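You operate a simulated robot arm through the tools that you are given. There is no shell and no other tool.

The job below is to be done with a simulated robot arm. You get a single attempt, and the scene is never put back.

## Task
Pour about 80 ml of water from the carafe into the bedside glass and stand it on the tray.
Fine: put the carafe back with its lid on. Set down upright: water carafe, bedside glass.
Where things are to end (x, y in the base frame): bedside glass within 60 mm of [90, -720].

The check looks at the end state, three seconds after you hand in, the way a careful person would. Anything else that was tipped, shoved, dropped, spilled or broken makes it a failure. Lids that push on must go on centred and level and be pressed home; caps that screw on are set level and turned clockwise until they are tight.

## Robot
A 7-joint arm with a two-finger parallel gripper, fixed in place. Base frame: the origin is on the floor under the middle of its stand, x ahead of it, y to its left, z up; the work surface is at about z = 620. Lengths are in mm, angles in degrees, forces in N, time in s.
With the tool pointing down near the work surface it reaches from about 180 to 700 mm from the base axis. Its first joint turns from -115.0 to 115.0 degrees. Payload 3.91 kg.
Tool frame: the origin (TCP) lies between the finger pads and is the grasp point; the fingertips stand 30 mm ahead of it; z points along the fingers, y is the line along which they close. Largest opening 110 mm; finger width 20, thickness 10; the body of the gripper, 48 by 112 mm, starts 55 mm behind the TCP.
Orientation is that of the tool frame in the base frame, as a unit quaternion [x, y, z, w]. With the fingers straight down and closing along the base's y, the tool's x points along the base's -x, its y along +y and its z along -z.

## Interface
- The arm moves only by the tool apply_moves. Its argument "motion" is a list of rows, each a list of 7 numbers: the turn, a rotation vector about the tool's x, y, z in degrees, then the shift along the tool's x, y, z in mm, then the gripper command, from -1 (shut) to 1 (fully open), values between in proportion. In form: [[ax, ay, az, dx, dy, dz, grip], ...]. A call has 1 to 20 rows; each row is the pose to reach, as a shift and turn from the pose commanded when the call began, along the tool's axes at that moment. Each row takes 0.2 s and may step no farther than 50 mm and 8.6 degrees from the row before; otherwise, or with a gripper value out of range, the whole call is refused. A pose out of reach is approached as far as the arm can. The call stops where the force on the tool passes 40 N (or 10 N more than at its start, if that is more) or the arm is blocked; 0.2 s more then pass. Each finger travels about 108 mm/s and halts on what it meets, pressing with about 36 N; the grip force reading is that of the motor and also rises with nothing between the fingers. The clock runs only during rows and for 0.2 s after the last one: add rows that repeat a pose to give the fingers time. It gives the time, the measured TCP pose, the force on the tool (base axes), the opening and the grip force at its end, in the units of the frame above (readings bear some noise), with the torque about the TCP (base axes, N m) and any sound that the robot's microphone picked up.
- Cameras (640 x 400 px; columns grow to the right, rows downward): "scene" is fixed at [220.7, -499.7, 1516.6]; the picture's right is [1.00, -0.02, 0.00], its down [-0.02, -0.93, -0.36] and it looks along [0.01, 0.36, -0.93] (base axes); focal length 214 px, centre (320, 200). "wrist" rides on the gripper at [72, 17, -103] in the tool frame; the picture's right is [-0.23, 0.97, 0.00], its down [-0.76, -0.18, -0.62] and it looks along [-0.61, -0.14, 0.78] (tool axes); focal length 222 px, centre (320, 200). There is no depth. A picture from a camera that has moved, and an enlarged one, comes with that camera's place and axes in the base frame and with its lens.
- capture(camera): a new picture of that camera. It takes no simulated time.
- move_column(by): slides the trunk up (or, below 0, down) by that many mm; the arm rides with it, the base frame stays. It gives what a move gives, with no picture.
- enlarge(camera, box): a new picture of the part [left, top, right, bottom] of that camera's present view, enlarged. It takes no simulated time.
- sign_off(): hands the job in; it is judged then, once.

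Nothing tells you positions but the pictures and the camera data. Unless the task says otherwise, let go and move clear before handing in.

The tools are called after ">>>" by a JSON object that holds its "name" and its "arguments". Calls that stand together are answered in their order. apply_moves: Moves the arm, as the interface text tells. Its arguments: {"type":"object","properties":{"motion":{"type":"array","items":{"type":"array","items":{"type":"number"}}}},"required":["motion"]} The other tools are called the same way: move_column (by) moves the trunk up or down; capture (camera) takes a picture; enlarge (camera, box) takes an enlarged picture of a part of a camera's view; sign_off () hands the job in.

At the start:

```text
t: 0.0
ee_pos: [522.9, -148.6, 1141.9]
ee_rot: [0.001, 1.0, 0.0, 0.0]
force: [0.5, 0.4, 0.6]
torque: [0.01, 0.03, -0.01]
finger_gap: 110.0
finger_force: 0.0
trunk travel left (down, up): [-725.0, 265.0]
```

scene: 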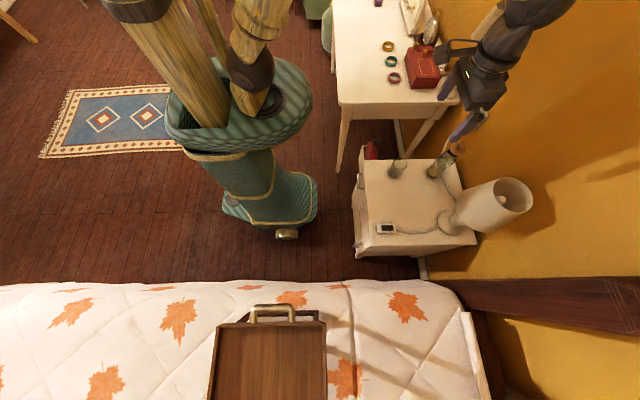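
wrist: 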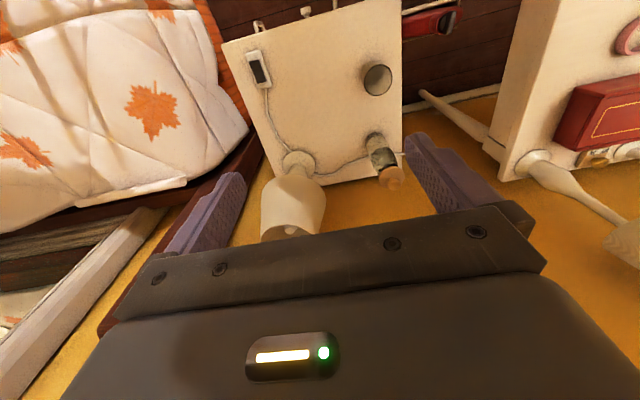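

I see a bedside table with a glass, a carafe with a stopper and a lamp, and a tray on the bed at the bottom of the picture. I'll look closer before moving anything.

>>> {"name": "enlarge", "arguments": {"camera": "scene", "box": [340, 120, 540, 270]}}

>>> {"name": "enlarge", "arguments": {"camera": "scene", "box": [180, 280, 380, 400]}}

>>> {"name": "enlarge", "arguments": {"camera": "wrist", "box": [220, 20, 440, 240]}}

```text
2.67 times, centred on (440, 195) of scene
camera zoom: at [220.7, -499.7, 1516.6], right [1.0, -0.02, 0.0], down [-0.02, -0.93, -0.36], along [0.01, 0.36, -0.93], focal length 572 px, centre (0, 213)
```

zoom: 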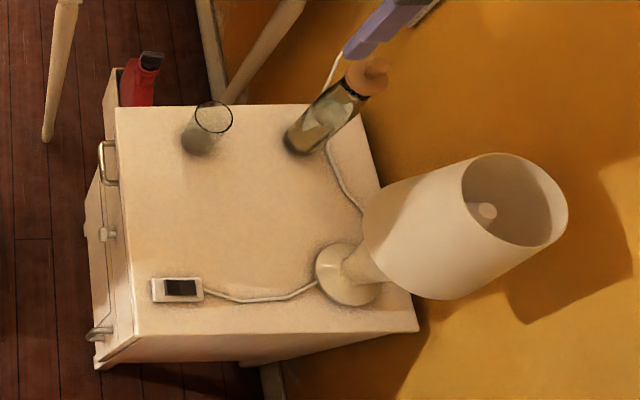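

```text
3.20 times, centred on (280, 340) of scene
camera zoom: at [220.7, -499.7, 1516.6], right [1.0, -0.02, 0.0], down [-0.02, -0.93, -0.36], along [0.01, 0.36, -0.93], focal length 686 px, centre (448, -248)
```

zoom: 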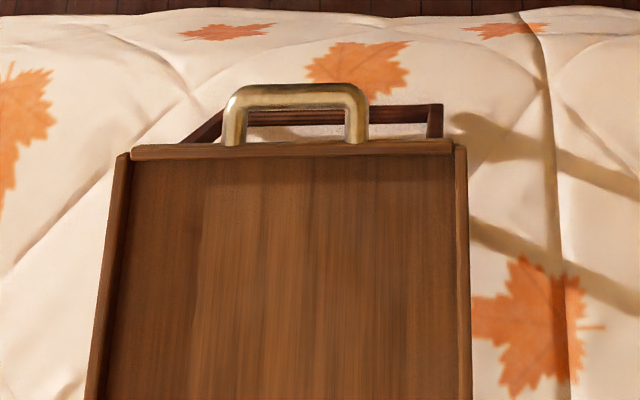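

```text
1.82 times, centred on (330, 130) of wrist
camera zoom: at [450.6, -132.9, 1245.8], right [0.23, 0.97, 0.0], down [0.76, -0.18, 0.62], along [0.61, -0.14, -0.78], focal length 404 px, centre (302, 327)
```

zoom: 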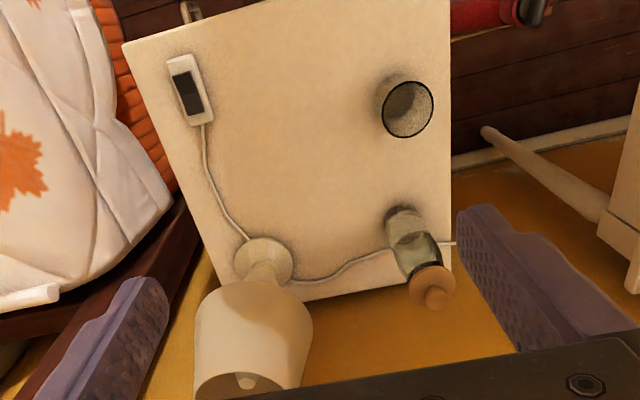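

The nightstand top spans about x 440–880, y −360 to 45. The glass is near (581, −26) and the carafe near (755, −36), with its lid top at about z 840. I'll zoom in on the carafe and its lid.

>>> {"name": "enlarge", "arguments": {"camera": "scene", "box": [420, 130, 480, 190]}}

>>> {"name": "enlarge", "arguments": {"camera": "wrist", "box": [340, 100, 420, 200]}}

>>> {"name": "enlarge", "arguments": {"camera": "scene", "box": [380, 145, 420, 185]}}

```text
6.67 times, centred on (450, 160) of scene
camera zoom: at [220.7, -499.7, 1516.6], right [1.0, -0.02, 0.0], down [-0.02, -0.93, -0.36], along [0.01, 0.36, -0.93], focal length 1430 px, centre (-547, 467)
```

zoom: 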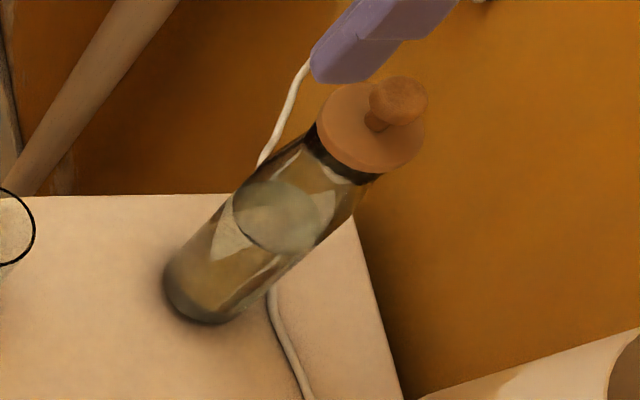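

```text
4.00 times, centred on (380, 150) of wrist
camera zoom: at [450.6, -132.9, 1245.8], right [0.23, 0.97, 0.0], down [0.76, -0.18, 0.62], along [0.61, -0.14, -0.78], focal length 888 px, centre (80, 400)
```

zoom: 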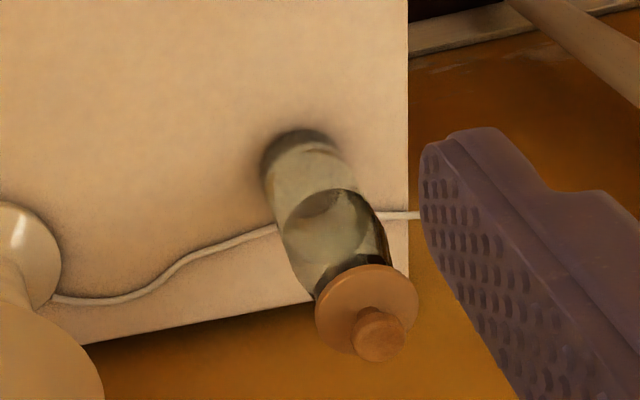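

```text
10.00 times, centred on (400, 165) of scene
camera zoom: at [220.7, -499.7, 1516.6], right [1.0, -0.02, 0.0], down [-0.02, -0.93, -0.36], along [0.01, 0.36, -0.93], focal length 2145 px, centre (-480, 550)
```

zoom: 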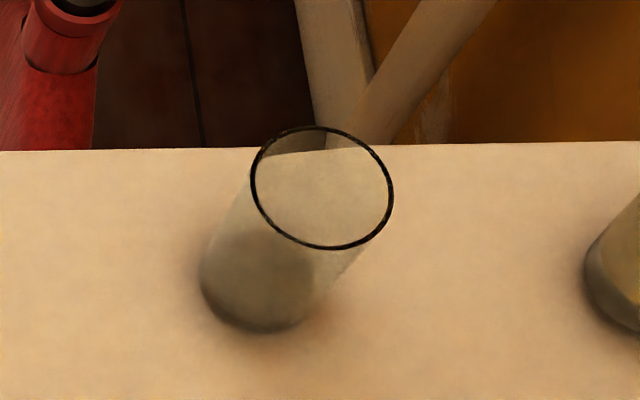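

The carafe has a wooden disc lid with a knob, and the water is roughly half-way up. I'll lower the trunk a bit and tilt the tool so the wrist camera sees the nightstand from the front.

>>> {"name": "move_column", "arguments": {"by": -200}}

>>> {"name": "capture", "arguments": {"camera": "scene"}}

>>> {"name": "capture", "arguments": {"camera": "wrist"}}

```text
t: 2.2
ee_pos: [523.0, -147.4, 941.8]
ee_rot: [0.0, 1.0, 0.0, -0.001]
force: [-0.3, 0.5, 0.1]
torque: [0.0, 0.04, 0.0]
finger_gap: 110.0
finger_force: 0.0
trunk travel left (down, up): [-525.0, 465.0]
```

```text
taken
```

scene: 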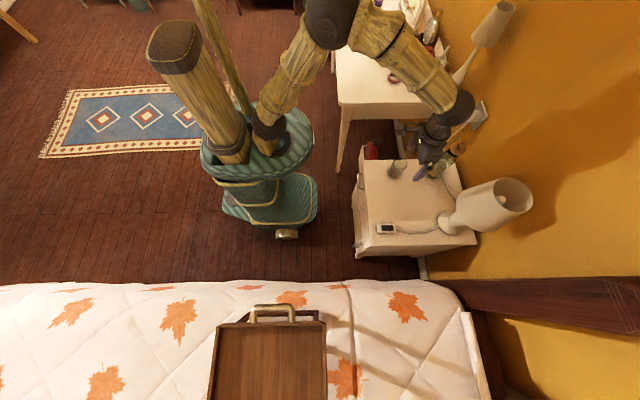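

```text
taken
camera wrist: at [450.5, -132.9, 1045.8], right [0.23, 0.97, 0.0], down [0.76, -0.18, 0.62], along [0.61, -0.14, -0.78], focal length 222 px, centre (320, 200)
```

wrist: 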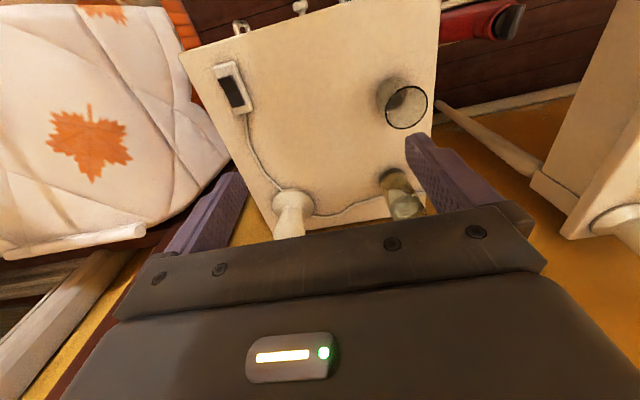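

The arm is elbow-up with clear space around it. I'll tilt the tool about 48° outward and lower it to look at the carafe and glass nearly side-on.

>>> {"name": "apply_moves", "arguments": {"motion": [[0, -8, 0, 7, 8, 15, 1], [0, -16, 0, 14, 16, 30, 1], [0, -24, 0, 21, 24, 45, 1], [0, -32, 0, 28, 32, 60, 1], [0, -40, 0, 36, 40, 76, 1], [0, -48, 0, 43, 47, 92, 1]]}}

>>> {"name": "capture", "arguments": {"camera": "wrist"}}

>>> {"name": "capture", "arguments": {"camera": "scene"}}

```text
t: 3.6
ee_pos: [480.5, -100.4, 849.7]
ee_rot: [0.0, 0.913, 0.0, 0.407]
force: [-0.4, 0.3, 0.3]
torque: [-0.03, 0.01, 0.0]
finger_gap: 110.0
finger_force: 0.0
trunk travel left (down, up): [-525.0, 465.0]
```

```text
taken
camera wrist: at [354.9, -86.1, 865.2], right [0.15, 0.97, 0.17], down [0.05, -0.18, 0.98], along [0.99, -0.14, -0.07], focal length 222 px, centre (320, 200)
```

wrist: 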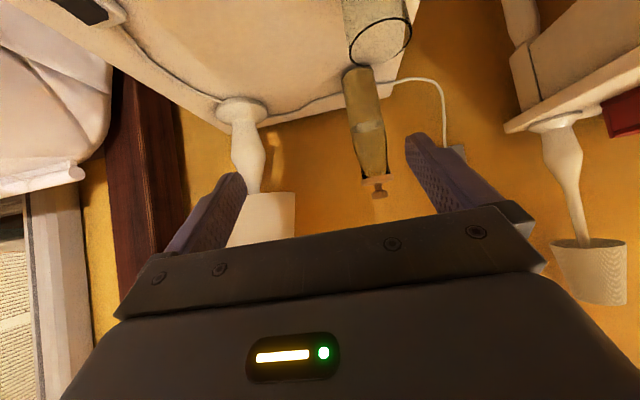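

```text
taken
```

scene: 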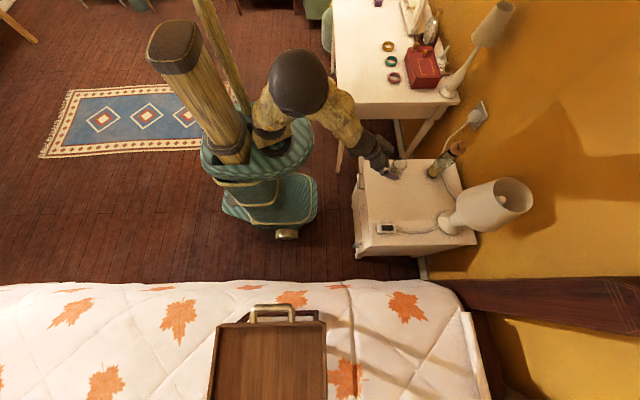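

>>> {"name": "enlarge", "arguments": {"camera": "wrist", "box": [330, 0, 430, 210]}}

>>> {"name": "enlarge", "arguments": {"camera": "wrist", "box": [335, 60, 415, 210]}}

>>> {"name": "enlarge", "arguments": {"camera": "scene", "box": [420, 130, 480, 190]}}

```text
1.90 times, centred on (380, 105) of wrist
camera zoom: at [354.9, -86.1, 865.2], right [0.15, 0.97, 0.17], down [0.05, -0.18, 0.98], along [0.99, -0.14, -0.07], focal length 423 px, centre (206, 381)
```

zoom: 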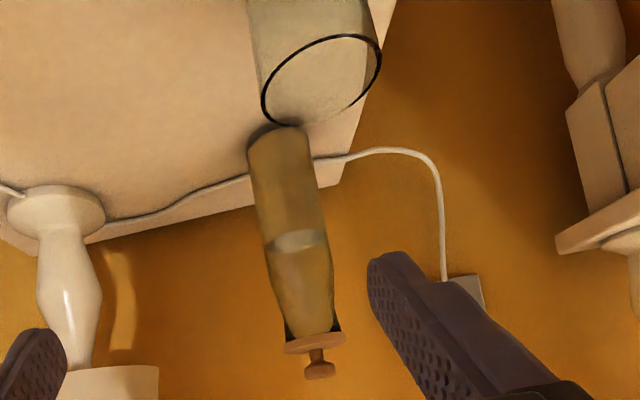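

```text
2.67 times, centred on (375, 135) of wrist
camera zoom: at [354.9, -86.1, 865.2], right [0.15, 0.97, 0.17], down [0.05, -0.18, 0.98], along [0.99, -0.14, -0.07], focal length 592 px, centre (173, 373)
```

zoom: 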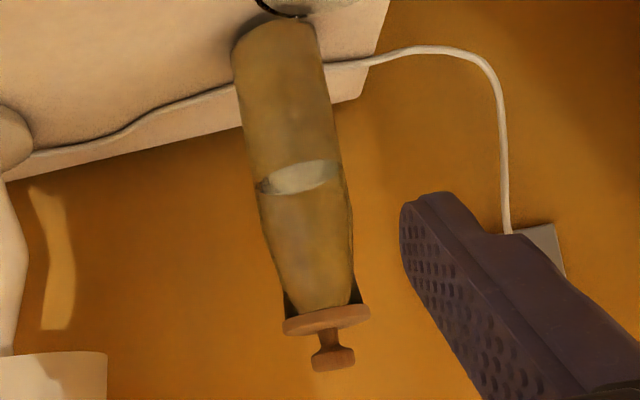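

```text
6.67 times, centred on (450, 160) of scene
camera zoom: at [220.7, -499.7, 1516.6], right [1.0, -0.02, 0.0], down [-0.02, -0.93, -0.36], along [0.01, 0.36, -0.93], focal length 1430 px, centre (-547, 467)
```

zoom: 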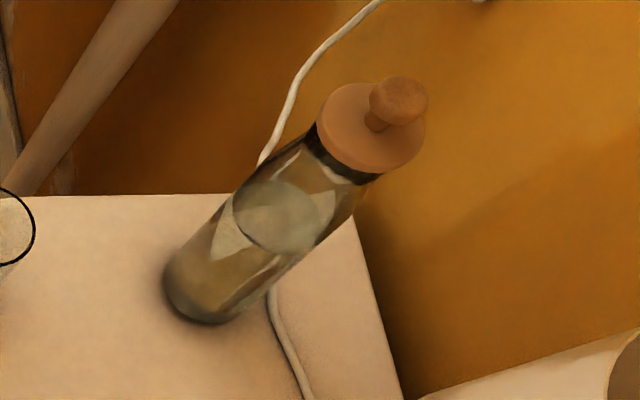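

The water level in the carafe is around z 721, its mouth near z 812 and the knob between z 839 and 853. The glass stands between the robot and the carafe, so I'll first shift it to a clear spot for pouring. Now I'll hover above it for an accurate look.

>>> {"name": "apply_moves", "arguments": {"motion": [[0, 8, 0, -5, 12.2, 18, 1], [0, 16, 0, -10, 24.5, 36, 1], [0, 24, 0, -15, 36.7, 54, 1], [0, 32, 0, -20, 49, 72, 1], [0, 40, 0, -25, 61.2, 90, 1], [0, 48, 0, -30.3, 73.4, 107.9, 1]]}}

>>> {"name": "capture", "arguments": {"camera": "wrist"}}

>>> {"name": "capture", "arguments": {"camera": "scene"}}

```text
t: 5.0
ee_pos: [579.3, -26.8, 801.2]
ee_rot: [0.0, 1.0, 0.0, -0.001]
force: [-0.6, 0.3, 0.5]
torque: [0.01, -0.03, 0.02]
finger_gap: 109.8
finger_force: 0.1
trunk travel left (down, up): [-525.0, 465.0]
```

```text
taken
camera wrist: at [507.0, -11.4, 905.7], right [0.23, 0.97, 0.0], down [0.76, -0.18, 0.62], along [0.61, -0.14, -0.78], focal length 222 px, centre (320, 200)
```

wrist: 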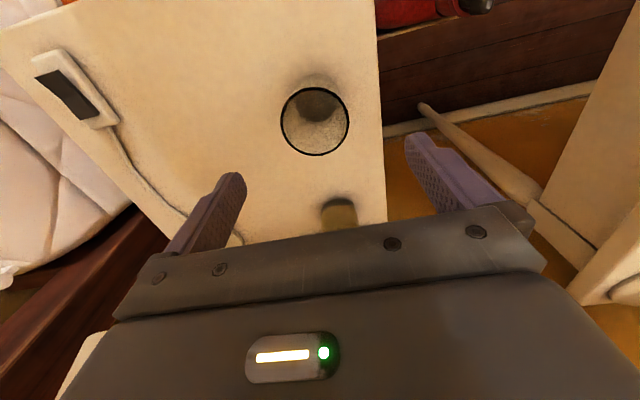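

```text
taken
```

scene: 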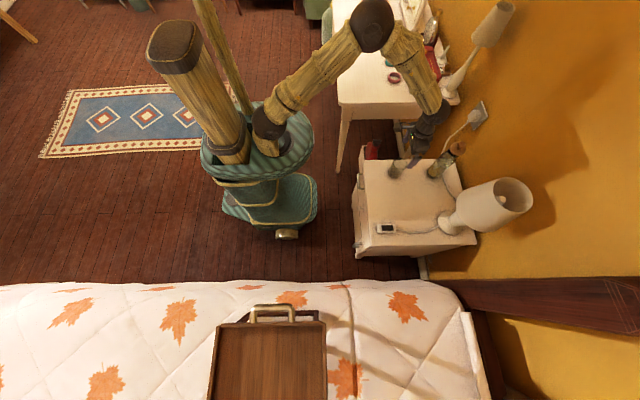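

>>> {"name": "enlarge", "arguments": {"camera": "wrist", "box": [250, 50, 390, 180]}}

```text
3.08 times, centred on (320, 115) of wrist
camera zoom: at [507.0, -11.4, 905.7], right [0.23, 0.97, 0.0], down [0.76, -0.18, 0.62], along [0.61, -0.14, -0.78], focal length 684 px, centre (320, 462)
```

zoom: 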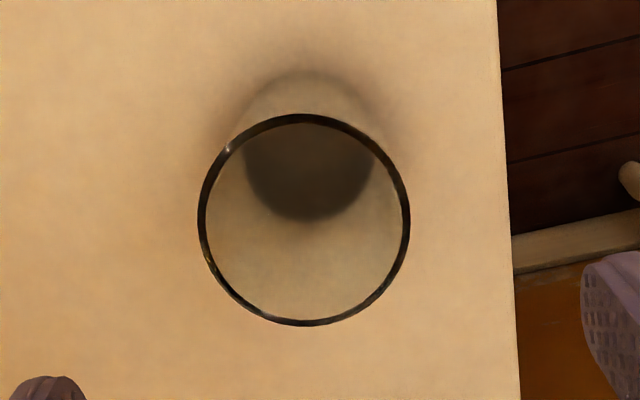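

The glass rim is centred at about (576, −32) and is 63 mm wide. I'll go down around it, grip it and check.

>>> {"name": "apply_moves", "arguments": {"motion": [[0, 0, 0, 2, -2.5, 30, 1], [0, 0, 0, 3, -5, 65, 1], [0, 0, 0, 3, -5, 100, 1], [0, 0, 0, 3, -5, 125, 1], [0, 0, 0, 3, -5, 138, 1], [0, 0, 0, 3, -5, 138, 1]]}}

>>> {"name": "capture", "arguments": {"camera": "wrist"}}

```text
t: 6.4
ee_pos: [577.1, -31.0, 662.1]
ee_rot: [0.0, 1.0, 0.0, 0.0]
force: [-0.8, 0.0, 0.1]
torque: [-0.02, 0.02, -0.03]
finger_gap: 110.2
finger_force: 0.1
trunk travel left (down, up): [-525.0, 465.0]
```

```text
taken
camera wrist: at [505.0, -16.8, 765.4], right [0.23, 0.97, 0.0], down [0.76, -0.18, 0.62], along [0.61, -0.14, -0.78], focal length 222 px, centre (320, 200)
```

wrist: 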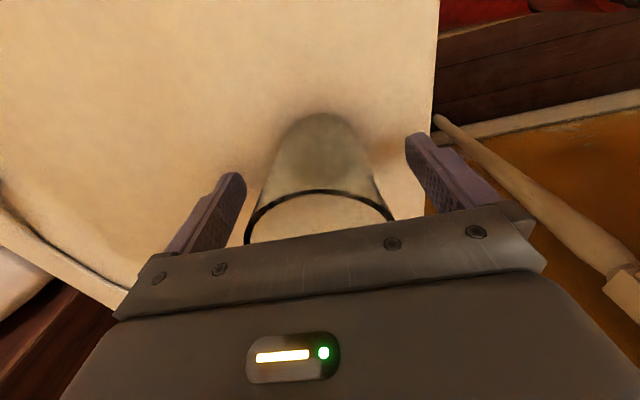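

>>> {"name": "apply_moves", "arguments": {"motion": [[0, 0, 0, 0, 0, 0, 0.5], [0, 0, 0, 0, 0, 0, 0.2], [0, 0, 0, 0, 0, 0, 0], [0, 0, 0, 0, 0, 0, 0]]}}

>>> {"name": "capture", "arguments": {"camera": "wrist"}}

```text
t: 7.4
ee_pos: [577.6, -30.8, 660.6]
ee_rot: [0.0, 1.0, 0.0, -0.001]
force: [0.3, 0.8, 0.2]
torque: [-0.02, 0.02, -0.02]
finger_gap: 60.2
finger_force: 35.8
trunk travel left (down, up): [-525.0, 465.0]
```

```text
taken
camera wrist: at [505.0, -16.7, 765.7], right [0.23, 0.97, 0.0], down [0.76, -0.18, 0.62], along [0.61, -0.14, -0.78], focal length 222 px, centre (320, 200)
```

wrist: 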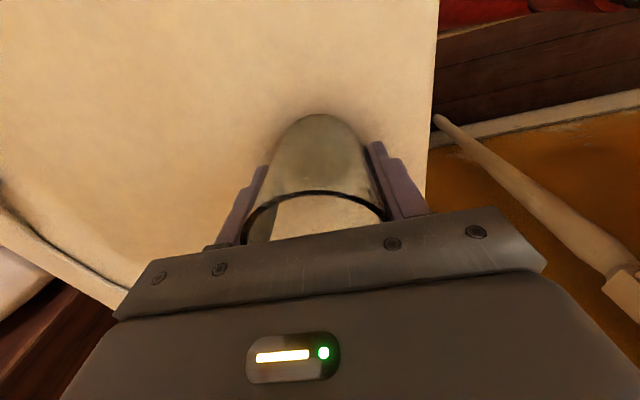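

The glass is held with a 60 mm gap. I'll lift it 30 mm, carry it to about (600, −200) and set it down.

>>> {"name": "apply_moves", "arguments": {"motion": [[0, 0, 0, 0, 0, -10, 0], [0, 0, 0, 0, 0, -30, 0], [0, 0, 0, -3, -20, -30, 0], [0, 0, 0, -8, -55, -30, 0], [0, 0, 0, -13, -95, -30, 0], [0, 0, 0, -18, -135, -30, 0], [0, 0, 0, -22, -160, -30, 0], [0, 0, 0, -23, -169, -30, 0], [0, 0, 0, -23, -169, -22, 0], [0, 0, 0, -23, -169, -14, 0], [0, 0, 0, -23, -169, -8, 0], [0, 0, 0, -23, -169, -4, 0], [0, 0, 0, -23, -169, -1.5, 0]]}}

>>> {"name": "capture", "arguments": {"camera": "wrist"}}

>>> {"name": "capture", "arguments": {"camera": "scene"}}

```text
t: 10.2
ee_pos: [600.1, -200.4, 664.3]
ee_rot: [0.0, 1.0, 0.001, 0.0]
force: [0.1, -0.5, -1.4]
torque: [0.0, -0.01, -0.01]
finger_gap: 59.9
finger_force: 36.1
trunk travel left (down, up): [-525.0, 465.0]
```

```text
taken
camera wrist: at [527.8, -186.9, 767.6], right [0.23, 0.97, 0.0], down [0.76, -0.18, 0.62], along [0.61, -0.14, -0.78], focal length 222 px, centre (320, 200)
```

wrist: 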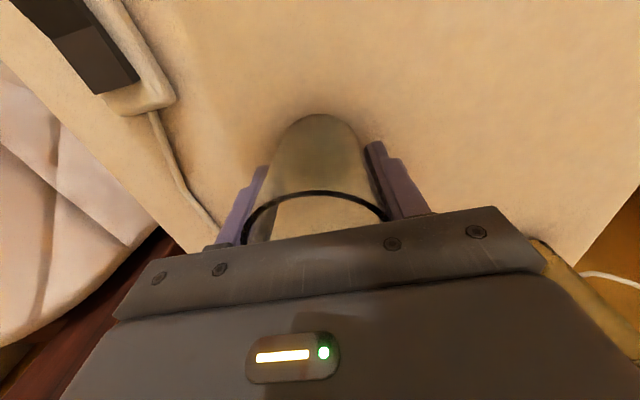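

```text
taken
```

scene: 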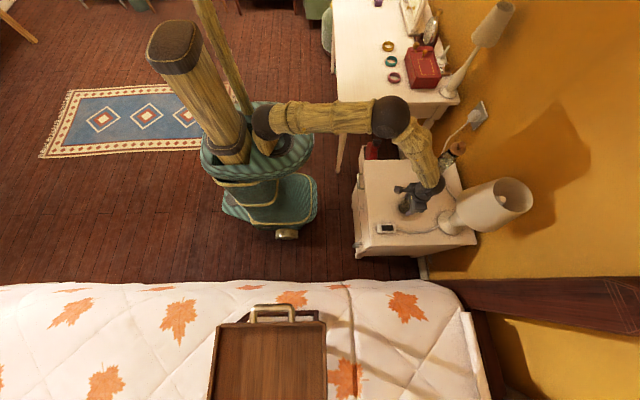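

>>> {"name": "apply_moves", "arguments": {"motion": [[0, 0, 0, 0, 0, 0.8, 0], [0, 0, 0, 0, 0, 1.6, 0], [0, 0, 0, 0, 0, 1.6, 0]]}}

```text
t: 11.0
ee_pos: [600.7, -201.4, 661.6]
ee_rot: [0.001, 1.0, -0.001, 0.0]
force: [0.4, -0.5, -1.1]
torque: [0.0, 0.01, 0.02]
finger_gap: 60.2
finger_force: 36.3
trunk travel left (down, up): [-525.0, 465.0]
```

>>> {"name": "apply_moves", "arguments": {"motion": [[0, 0, 0, 0, 0, 0.5, 0], [0, 0, 0, 0, 0, 1, 0], [0, 0, 0, 0, 0, 1, 0]]}}

```text
t: 11.8
ee_pos: [599.7, -201.6, 661.7]
ee_rot: [0.001, 1.0, 0.001, 0.0]
force: [0.7, 2.7, 4.3]
torque: [-0.06, 0.0, 0.0]
finger_gap: 60.0
finger_force: 36.4
trunk travel left (down, up): [-525.0, 465.0]
```

Contact with the table is confirmed, so I'll release the glass and rise clear.

>>> {"name": "apply_moves", "arguments": {"motion": [[0, 0, 0, 0, 0, -0.5, 0.2], [0, 0, 0, 0, 0, -0.5, 0.6], [0, 0, 0, 0, 0, -0.5, 1], [0, 0, 0, 0, 0, -0.5, 1], [0, 0, 0, 0, 0, -30, 1], [0, 0, 0, 0, 0, -70, 1], [0, 0, 0, 0, 0, -110, 1], [0, 0, 0, 0, 0, -150, 1]]}}

>>> {"name": "capture", "arguments": {"camera": "wrist"}}

>>> {"name": "capture", "arguments": {"camera": "scene"}}

```text
t: 13.6
ee_pos: [598.4, -203.2, 810.1]
ee_rot: [0.0, 1.0, 0.0, 0.0]
force: [0.1, -0.4, -0.2]
torque: [0.0, -0.02, 0.0]
finger_gap: 110.1
finger_force: 0.0
trunk travel left (down, up): [-525.0, 465.0]
```

```text
taken
camera wrist: at [525.1, -187.2, 913.6], right [0.23, 0.97, 0.0], down [0.76, -0.18, 0.62], along [0.61, -0.14, -0.78], focal length 222 px, centre (320, 200)
```

wrist: 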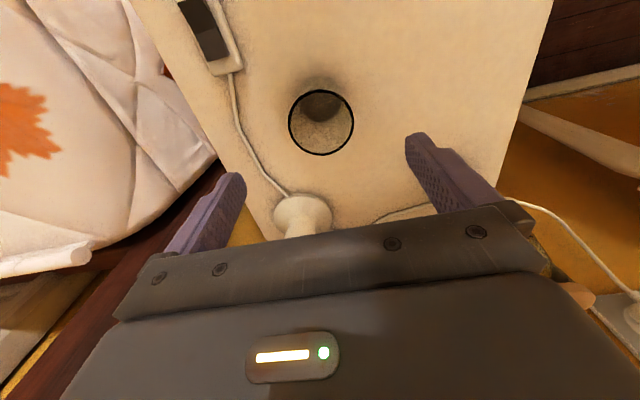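

```text
taken
```

scene: 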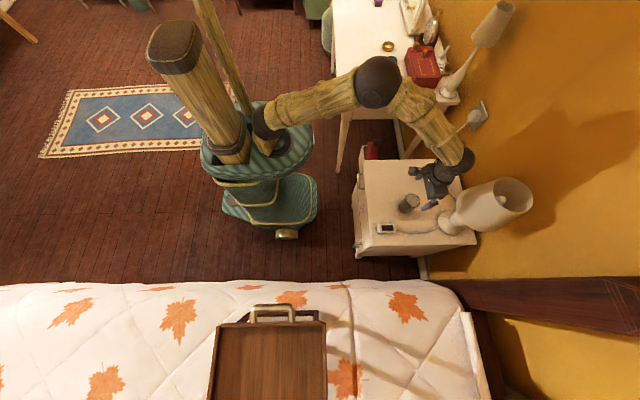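

The glass stands upright at about (600, −201). Next I'll tilt the tool 60° outward and stop short of the carafe lid to measure the knob.

>>> {"name": "apply_moves", "arguments": {"motion": [[0, -7.5, 0, -2, 20, -20, 1], [0, -15, 0, -5, 40, -40, 1], [0, -22.5, 0, -8, 60, -60, 1], [0, -30, 0, -10, 82, -80, 1], [0, -37.5, 0, -13, 103, -90, 1], [0, -45, 0, -16, 124, -90, 1], [0, -52.5, 0, -19, 145, -90, 1], [0, -60, 0, -21, 165, -90, 1], [0, -60, 0, -21, 165, -90, 1]]}}

>>> {"name": "capture", "arguments": {"camera": "wrist"}}

>>> {"name": "capture", "arguments": {"camera": "scene"}}

```text
t: 15.6
ee_pos: [622.6, -36.9, 901.6]
ee_rot: [0.0, 0.866, 0.001, 0.501]
force: [-0.5, -0.2, 0.6]
torque: [-0.01, -0.04, 0.04]
finger_gap: 109.8
finger_force: 0.1
trunk travel left (down, up): [-525.0, 465.0]
```

```text
taken
camera wrist: at [496.2, -21.8, 891.0], right [0.11, 0.97, 0.2], down [-0.16, -0.18, 0.97], along [0.98, -0.14, 0.14], focal length 222 px, centre (320, 200)
```

wrist: 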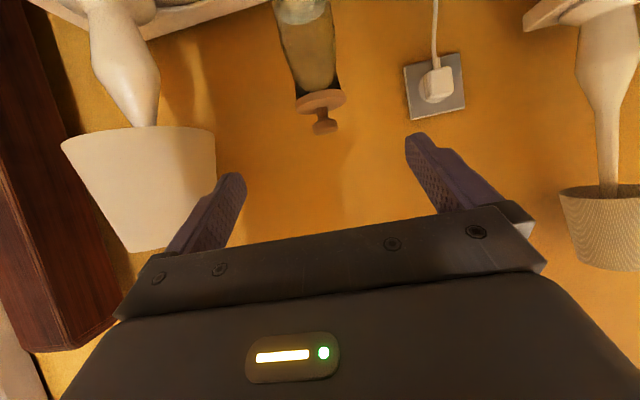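

```text
taken
```

scene: 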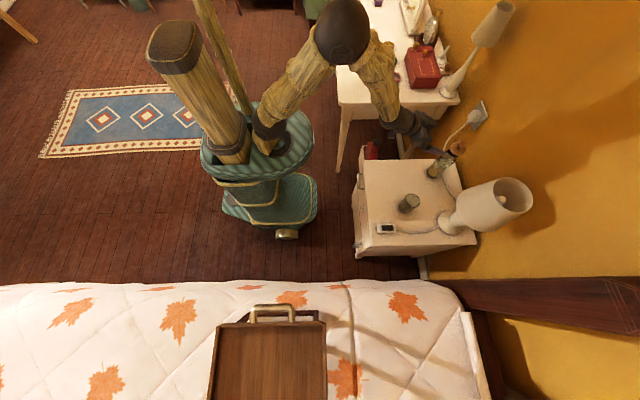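

>>> {"name": "enlarge", "arguments": {"camera": "wrist", "box": [270, 70, 370, 140]}}

>>> {"name": "enlarge", "arguments": {"camera": "scene", "box": [430, 130, 480, 180]}}

```text
5.71 times, centred on (320, 105) of wrist
camera zoom: at [496.2, -21.8, 891.0], right [0.11, 0.97, 0.2], down [-0.16, -0.18, 0.97], along [0.98, -0.14, 0.14], focal length 1269 px, centre (320, 743)
```

zoom: 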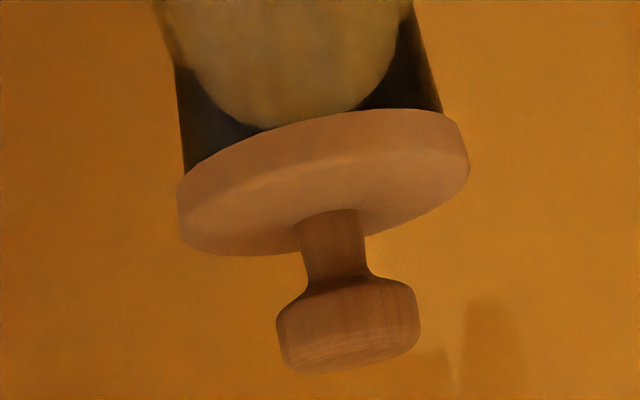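

```text
8.00 times, centred on (455, 155) of scene
camera zoom: at [220.7, -499.7, 1516.6], right [1.0, -0.02, 0.0], down [-0.02, -0.93, -0.36], along [0.01, 0.36, -0.93], focal length 1716 px, centre (-760, 560)
```

zoom: 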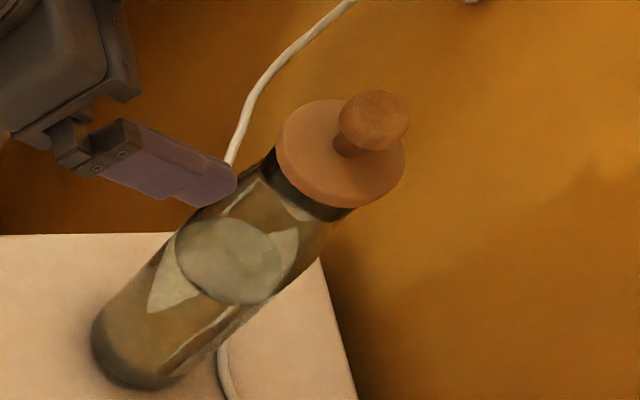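

The knob head is about 28 mm wide, centred near (758, −38, 845), and the disc top is near z 823. I'll advance so the fingertips straddle the knob.

>>> {"name": "apply_moves", "arguments": {"motion": [[0, 0, 0, -10, -0.5, 20, 0.6], [0, 0, 0, -18.9, -1, 45, 0.4], [0, 0, 0, -18.9, -1, 75, 0.4], [0, 0, 0, -18.9, -1, 100, 0.4], [0, 0, 0, -18.9, -1, 118, 0.4], [0, 0, 0, -18.9, -1, 128.3, 0.4], [0, 0, 0, -18.9, -1, 128.3, 0.4]]}}

>>> {"name": "capture", "arguments": {"camera": "wrist"}}

>>> {"name": "enlarge", "arguments": {"camera": "scene", "box": [430, 130, 480, 180]}}

```text
t: 17.2
ee_pos: [743.5, -35.5, 853.6]
ee_rot: [0.001, 0.866, 0.0, 0.5]
force: [-0.2, -0.3, 0.1]
torque: [0.01, 0.02, 0.01]
finger_gap: 77.1
finger_force: 0.1
trunk travel left (down, up): [-525.0, 465.0]
```

```text
taken
camera wrist: at [618.6, -20.1, 842.7], right [0.11, 0.97, 0.2], down [-0.16, -0.18, 0.97], along [0.98, -0.14, 0.13], focal length 222 px, centre (320, 200)
```

wrist: 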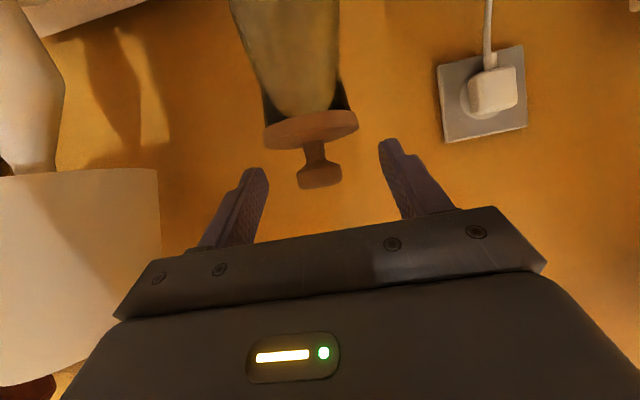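

```text
8.00 times, centred on (455, 155) of scene
camera zoom: at [220.7, -499.7, 1516.6], right [1.0, -0.02, 0.0], down [-0.02, -0.93, -0.36], along [0.01, 0.36, -0.93], focal length 1716 px, centre (-760, 560)
```

zoom: 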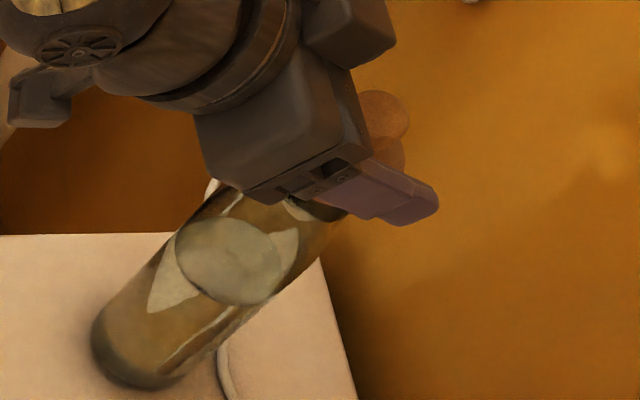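

>>> {"name": "enlarge", "arguments": {"camera": "wrist", "box": [230, 90, 430, 215]}}

```text
3.20 times, centred on (330, 152) of wrist
camera zoom: at [618.6, -20.1, 842.7], right [0.11, 0.97, 0.2], down [-0.16, -0.18, 0.97], along [0.98, -0.14, 0.13], focal length 711 px, centre (288, 352)
```

zoom: 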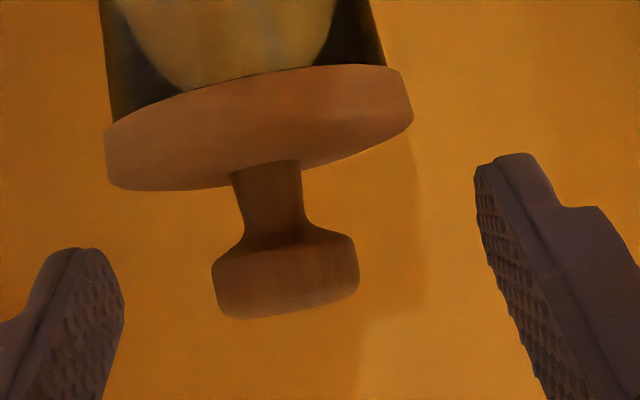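

The knob is centred between the fingers, at about (754, −37, 846). I'll close on it.

>>> {"name": "apply_moves", "arguments": {"motion": [[0, 0, 0, 0, -1.2, 0, 0.1], [0, 0, 0, 0, -1.2, 0, -0.3], [0, 0, 0, 0, -1.2, 0, -0.7], [0, 0, 0, 0, -1.2, 0, -0.7]]}}

>>> {"name": "enlarge", "arguments": {"camera": "wrist", "box": [230, 90, 430, 215]}}

```text
t: 18.2
ee_pos: [743.9, -36.7, 852.6]
ee_rot: [0.0, 0.866, 0.001, 0.5]
force: [0.6, 1.2, 0.5]
torque: [0.0, -0.03, 0.02]
finger_gap: 24.1
finger_force: 35.7
trunk travel left (down, up): [-525.0, 465.0]
```

```text
3.20 times, centred on (330, 152) of wrist
camera zoom: at [618.1, -21.4, 842.2], right [0.11, 0.97, 0.2], down [-0.16, -0.18, 0.97], along [0.98, -0.14, 0.13], focal length 711 px, centre (288, 352)
```

zoom: 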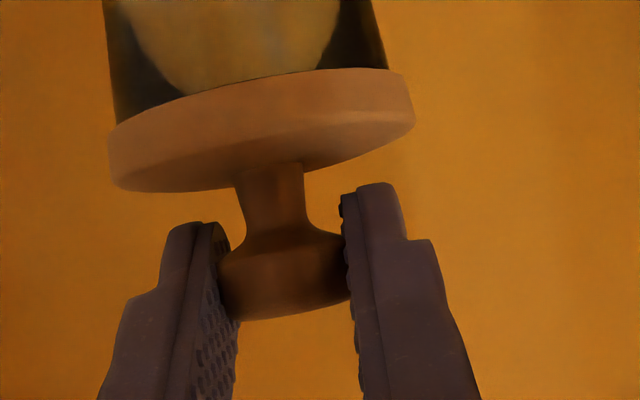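

>>> {"name": "apply_moves", "arguments": {"motion": [[0, 0, 0, -0.87, 0, -0.5, -0.7], [0, 0, 0, -1.73, 0, -1, -0.7], [0, 0, 0, -2.6, 0, -1.5, -0.7], [0, 0, 0, -3.46, 0, -2, -0.7]]}}

>>> {"name": "enlarge", "arguments": {"camera": "wrist", "box": [230, 90, 430, 215]}}

>>> {"name": "enlarge", "arguments": {"camera": "scene", "box": [420, 130, 480, 190]}}

```text
t: 19.2
ee_pos: [743.0, -38.4, 857.5]
ee_rot: [0.0, 0.866, 0.001, 0.5]
force: [-0.8, -0.3, -0.3]
torque: [-0.02, -0.02, 0.0]
finger_gap: 23.5
finger_force: 35.8
trunk travel left (down, up): [-525.0, 465.0]
heard: snap
```

```text
3.20 times, centred on (330, 152) of wrist
camera zoom: at [616.8, -22.6, 846.8], right [0.11, 0.97, 0.2], down [-0.16, -0.18, 0.97], along [0.98, -0.14, 0.13], focal length 711 px, centre (288, 352)
```

zoom: 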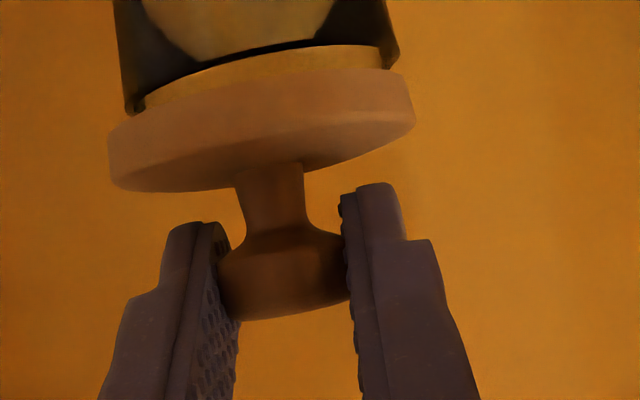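

```text
6.67 times, centred on (450, 160) of scene
camera zoom: at [220.7, -499.7, 1516.6], right [1.0, -0.02, 0.0], down [-0.02, -0.93, -0.36], along [0.01, 0.36, -0.93], focal length 1430 px, centre (-547, 467)
```

zoom: 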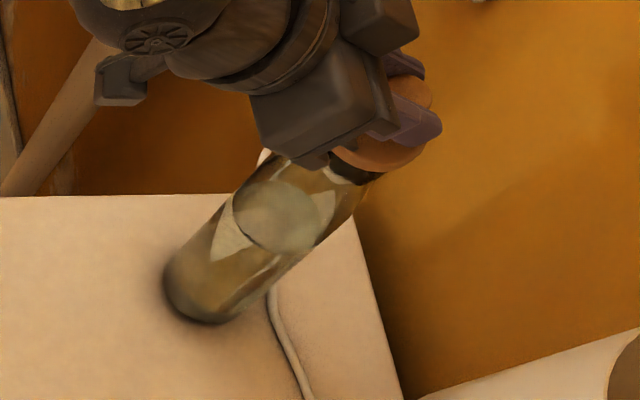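

The lid popped free with a snap. I'll lift it well clear of the mouth.

>>> {"name": "apply_moves", "arguments": {"motion": [[0, 0, 0, -3.46, 0, -2, -0.7], [0, 0, 0, -8.66, 0, -5, -0.7], [0, 0, 0, -17.3, 0, -10, -0.7], [0, 0, 0, -30.3, 0, -17.5, -0.7], [0, 0, 0, -43.3, 0, -25, -0.7]]}}

>>> {"name": "capture", "arguments": {"camera": "wrist"}}

>>> {"name": "enlarge", "arguments": {"camera": "wrist", "box": [230, 70, 430, 215]}}

>>> {"name": "enlarge", "arguments": {"camera": "scene", "box": [420, 130, 480, 190]}}

```text
t: 20.4
ee_pos: [742.1, -37.0, 909.0]
ee_rot: [0.0, 0.866, 0.0, 0.5]
force: [0.4, 0.2, -0.5]
torque: [0.0, 0.0, 0.0]
finger_gap: 23.7
finger_force: 36.0
trunk travel left (down, up): [-525.0, 465.0]
```

```text
taken
camera wrist: at [616.4, -23.2, 898.6], right [0.11, 0.97, 0.2], down [-0.16, -0.18, 0.97], along [0.98, -0.14, 0.14], focal length 222 px, centre (320, 200)
```

wrist: 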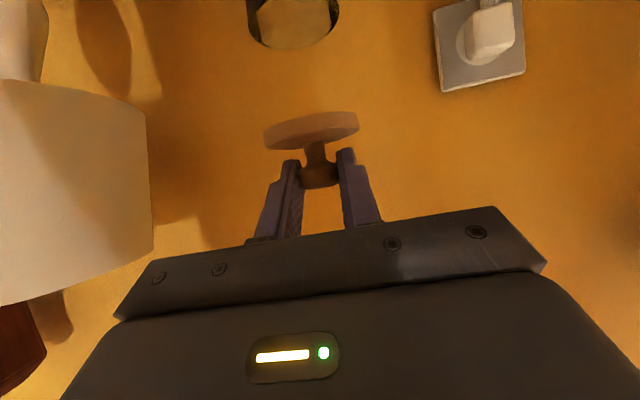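

```text
2.76 times, centred on (330, 142) of wrist
camera zoom: at [616.4, -23.2, 898.6], right [0.11, 0.97, 0.2], down [-0.16, -0.18, 0.97], along [0.98, -0.14, 0.14], focal length 613 px, centre (292, 359)
```

zoom: 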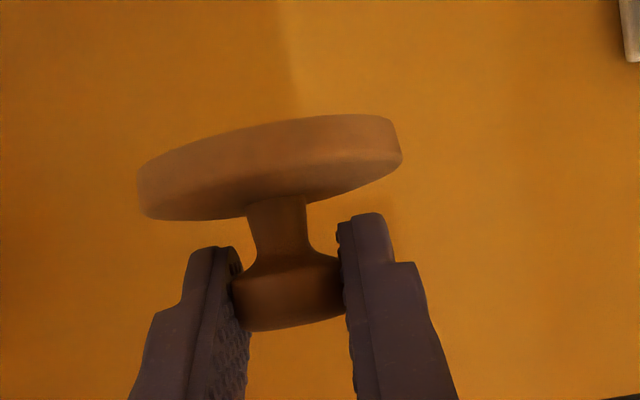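

```text
6.67 times, centred on (450, 160) of scene
camera zoom: at [220.7, -499.7, 1516.6], right [1.0, -0.02, 0.0], down [-0.02, -0.93, -0.36], along [0.01, 0.36, -0.93], focal length 1430 px, centre (-547, 467)
```

zoom: 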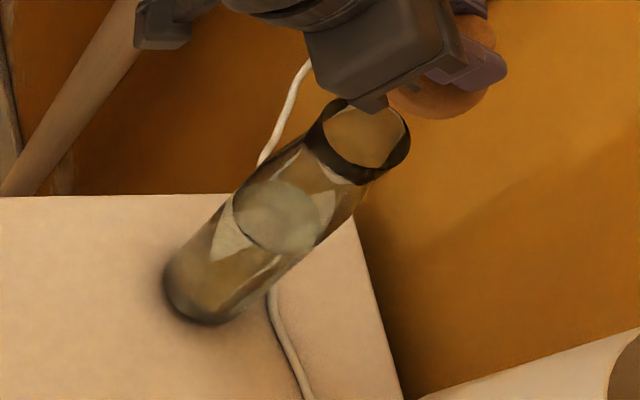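

The lid is a flat disc with a knob, and the carafe is now open. I'll set the lid on the table at about (670, −90), between the carafe and the glass.

>>> {"name": "apply_moves", "arguments": {"motion": [[0, 0, 0, 14, -17, -24, -0.7], [0, 0, 0, 28, -35, -48, -0.7], [0, 0, 0, 42, -53, -72.7, -0.7], [0, 0, 0, 76.6, -53, -52.7, -0.7], [0, 0, 0, 115.6, -53, -30.2, -0.7], [0, 0, 0, 154.6, -53, -7.7, -0.7], [0, 0, 0, 193.6, -53, 14.8, -0.7], [0, 0, 0, 219.6, -53, 29.8, -0.7], [0, 0, 0, 232.5, -53, 37.3, -0.7], [0, 0, 0, 232.5, -53, 37.3, -0.7]]}}

>>> {"name": "capture", "arguments": {"camera": "wrist"}}

>>> {"name": "capture", "arguments": {"camera": "scene"}}

```text
t: 22.6
ee_pos: [656.5, -91.1, 686.4]
ee_rot: [0.0, 0.866, 0.001, 0.5]
force: [-0.6, -0.2, 0.3]
torque: [0.02, 0.01, 0.01]
finger_gap: 23.5
finger_force: 36.5
trunk travel left (down, up): [-525.0, 465.0]
```

```text
taken
camera wrist: at [531.0, -76.1, 676.3], right [0.11, 0.97, 0.2], down [-0.16, -0.18, 0.97], along [0.98, -0.14, 0.13], focal length 222 px, centre (320, 200)
```

wrist: 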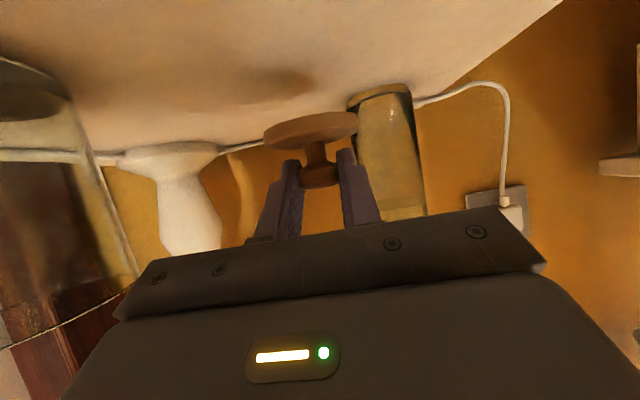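

```text
taken
```

scene: 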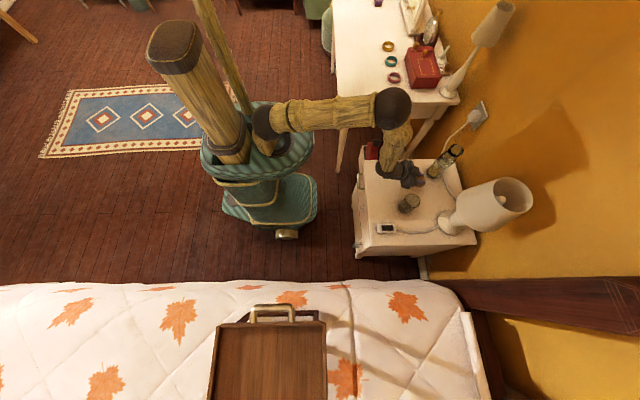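

>>> {"name": "apply_moves", "arguments": {"motion": [[0, 0, 0, 4.3, 0, 2.5, -0.7], [0, 0, 0, 8.7, 0, 5, -0.7], [0, 0, 0, 13, 0, 7.5, -0.7], [0, 0, 0, 13, 0, 7.5, -0.7]]}}

>>> {"name": "enlarge", "arguments": {"camera": "wrist", "box": [220, 40, 440, 200]}}

```text
t: 23.6
ee_pos: [656.8, -89.7, 673.1]
ee_rot: [0.0, 0.866, 0.0, 0.499]
force: [0.1, -0.2, -0.1]
torque: [-0.06, -0.03, -0.03]
finger_gap: 23.8
finger_force: 35.7
trunk travel left (down, up): [-525.0, 465.0]
```

```text
2.50 times, centred on (330, 120) of wrist
camera zoom: at [532.0, -75.4, 661.8], right [0.11, 0.97, 0.2], down [-0.16, -0.18, 0.97], along [0.98, -0.14, 0.13], focal length 555 px, centre (295, 400)
```

zoom: 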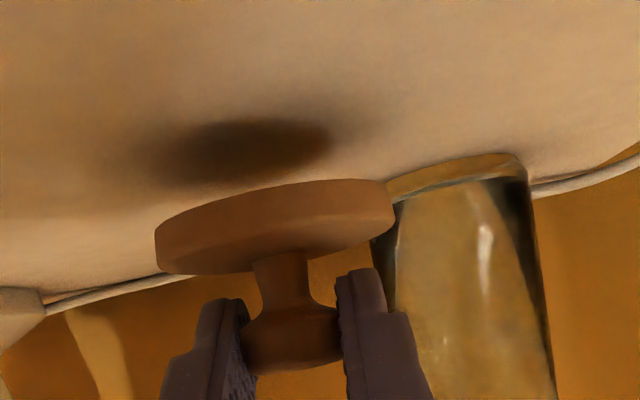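

>>> {"name": "apply_moves", "arguments": {"motion": [[0, 0, 0, 2.6, 0, 1.5, -0.7], [0, 0, 0, 5.2, 0, 3, -0.7], [0, 0, 0, 6.9, 0, 4, -0.7], [0, 0, 0, 6.9, 0, 4, -0.7]]}}

>>> {"name": "enlarge", "arguments": {"camera": "wrist", "box": [220, 40, 440, 200]}}

```text
t: 24.6
ee_pos: [658.9, -90.9, 663.5]
ee_rot: [0.0, 0.866, 0.001, 0.5]
force: [-0.3, -0.6, -0.6]
torque: [-0.03, 0.01, -0.02]
finger_gap: 23.7
finger_force: 35.7
trunk travel left (down, up): [-525.0, 465.0]
```

```text
2.50 times, centred on (330, 120) of wrist
camera zoom: at [532.7, -76.1, 653.4], right [0.11, 0.97, 0.2], down [-0.16, -0.18, 0.97], along [0.98, -0.14, 0.13], focal length 555 px, centre (295, 400)
```

zoom: 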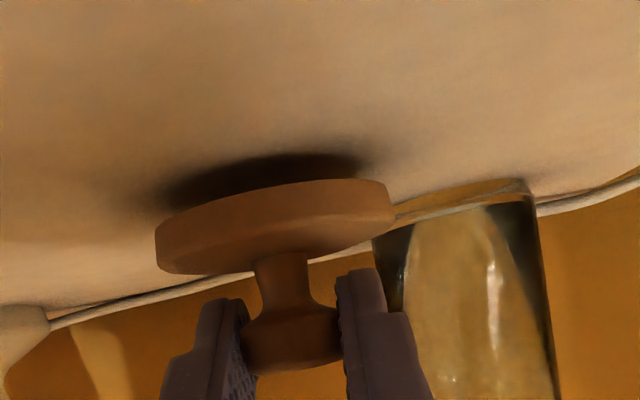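

>>> {"name": "apply_moves", "arguments": {"motion": [[0, 0, 0, 0.87, 0, 0.5, -0.7], [0, 0, 0, 1.73, 0, 1, -0.7], [0, 0, 0, 2.6, 0, 1.5, -0.7], [0, 0, 0, 2.6, 0, 1.5, -0.7]]}}

>>> {"name": "enlarge", "arguments": {"camera": "wrist", "box": [220, 40, 440, 200]}}

```text
t: 25.6
ee_pos: [657.2, -91.1, 659.9]
ee_rot: [0.001, 0.866, 0.0, 0.5]
force: [0.3, 0.0, -0.8]
torque: [0.0, 0.02, 0.03]
finger_gap: 23.4
finger_force: 36.6
trunk travel left (down, up): [-525.0, 465.0]
```

```text
2.50 times, centred on (330, 120) of wrist
camera zoom: at [532.0, -76.6, 650.0], right [0.11, 0.97, 0.2], down [-0.16, -0.18, 0.97], along [0.98, -0.14, 0.13], focal length 555 px, centre (295, 400)
```

zoom: 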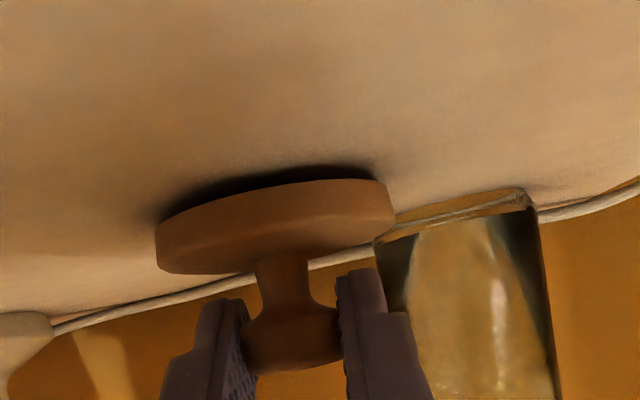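

>>> {"name": "apply_moves", "arguments": {"motion": [[0, 0, 0, 0.87, 0, 0.5, -0.7], [0, 0, 0, 1.73, 0, 1, -0.7], [0, 0, 0, 1.73, 0, 1, -0.7]]}}

>>> {"name": "enlarge", "arguments": {"camera": "wrist", "box": [220, 40, 440, 200]}}

```text
t: 26.4
ee_pos: [658.2, -91.7, 658.9]
ee_rot: [0.0, 0.866, 0.001, 0.5]
force: [-0.7, -0.3, -0.8]
torque: [0.02, -0.04, 0.0]
finger_gap: 23.6
finger_force: 35.5
trunk travel left (down, up): [-525.0, 465.0]
```

```text
2.50 times, centred on (330, 120) of wrist
camera zoom: at [532.7, -76.6, 648.6], right [0.11, 0.97, 0.2], down [-0.16, -0.18, 0.97], along [0.98, -0.14, 0.13], focal length 555 px, centre (295, 400)
```

zoom: 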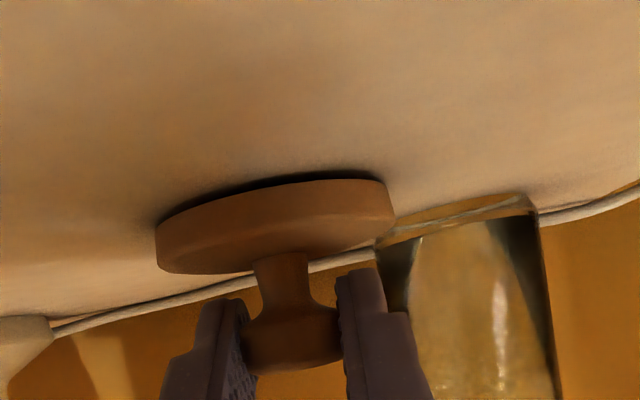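

>>> {"name": "apply_moves", "arguments": {"motion": [[0, 0, 0, 0.87, 0, 0.5, -0.7], [0, 0, 0, 1.3, 0, 0.75, -0.7], [0, 0, 0, 1.3, 0, 0.75, -0.7]]}}

>>> {"name": "enlarge", "arguments": {"camera": "wrist", "box": [220, 40, 440, 200]}}

```text
t: 27.2
ee_pos: [658.3, -91.6, 658.1]
ee_rot: [0.0, 0.866, 0.0, 0.501]
force: [-0.5, 0.1, 0.8]
torque: [-0.01, -0.06, -0.02]
finger_gap: 23.7
finger_force: 35.8
trunk travel left (down, up): [-525.0, 465.0]
```

```text
2.50 times, centred on (330, 120) of wrist
camera zoom: at [532.7, -76.7, 646.9], right [0.11, 0.97, 0.2], down [-0.16, -0.18, 0.97], along [0.98, -0.14, 0.14], focal length 555 px, centre (295, 400)
```

zoom: 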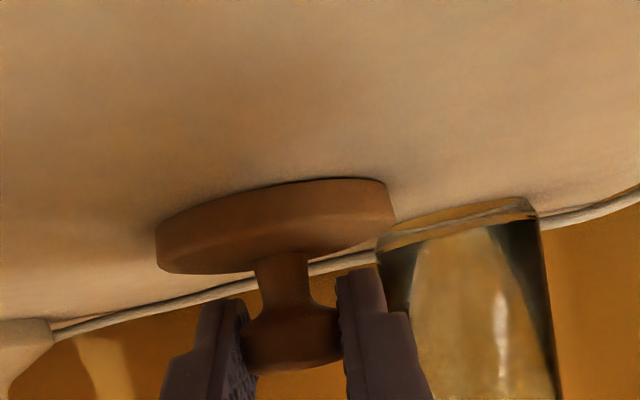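

>>> {"name": "apply_moves", "arguments": {"motion": [[0, 0, 0, 0.43, 0, 0.25, -0.7], [0, 0, 0, 0.87, 0, 0.5, -0.7], [0, 0, 0, 0.87, 0, 0.5, -0.7]]}}

```text
t: 28.0
ee_pos: [658.8, -90.3, 657.5]
ee_rot: [0.001, 0.866, 0.0, 0.501]
force: [-0.6, -1.5, 3.8]
torque: [-0.15, 0.0, -0.02]
finger_gap: 23.8
finger_force: 35.3
trunk travel left (down, up): [-525.0, 465.0]
```

Contact is confirmed. I'll release the lid, back away along the fingers, then tilt to 75° to look at the carafe.

>>> {"name": "apply_moves", "arguments": {"motion": [[0, 0, 0, 0, 0, 0, -0.3], [0, 0, 0, 0, 0, 0, 0.1], [0, 0, 0, 0, 0, 0, 0.3], [0, 0, 0, 0, 0, -10, 0.3], [0, 0, 0, 0, 0, -40, 0.4], [0, 0, 0, 0, 0, -80, 0.6], [0, 0, 0, -30, 10, -100, 1], [0, -5, 0, -60, 30, -100, 1], [0, -10, 0, -90, 45, -90, 1], [0, -15, 0, -95, 54, -80, 1], [0, -15, 0, -95, 54, -80, 1]]}}

>>> {"name": "capture", "arguments": {"camera": "wrist"}}

>>> {"name": "capture", "arguments": {"camera": "scene"}}

```text
t: 30.4
ee_pos: [637.0, -37.9, 782.7]
ee_rot: [0.001, 0.793, 0.0, 0.61]
force: [-0.1, -0.3, 0.5]
torque: [-0.01, -0.01, 0.01]
finger_gap: 110.0
finger_force: 0.0
trunk travel left (down, up): [-525.0, 465.0]
```

```text
taken
camera wrist: at [518.5, -23.2, 740.3], right [0.06, 0.97, 0.22], down [-0.41, -0.18, 0.9], along [0.91, -0.14, 0.38], focal length 222 px, centre (320, 200)
```

wrist: 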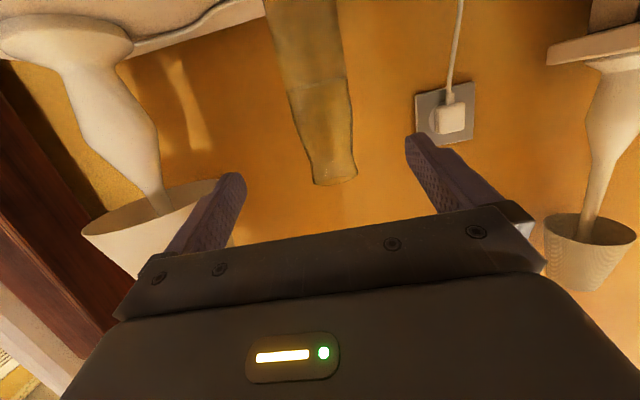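

```text
taken
```

scene: 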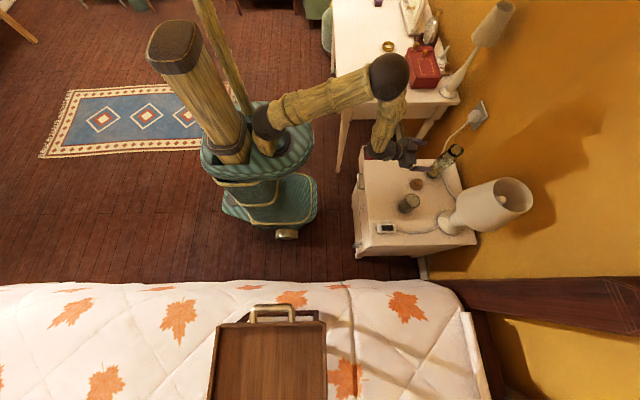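

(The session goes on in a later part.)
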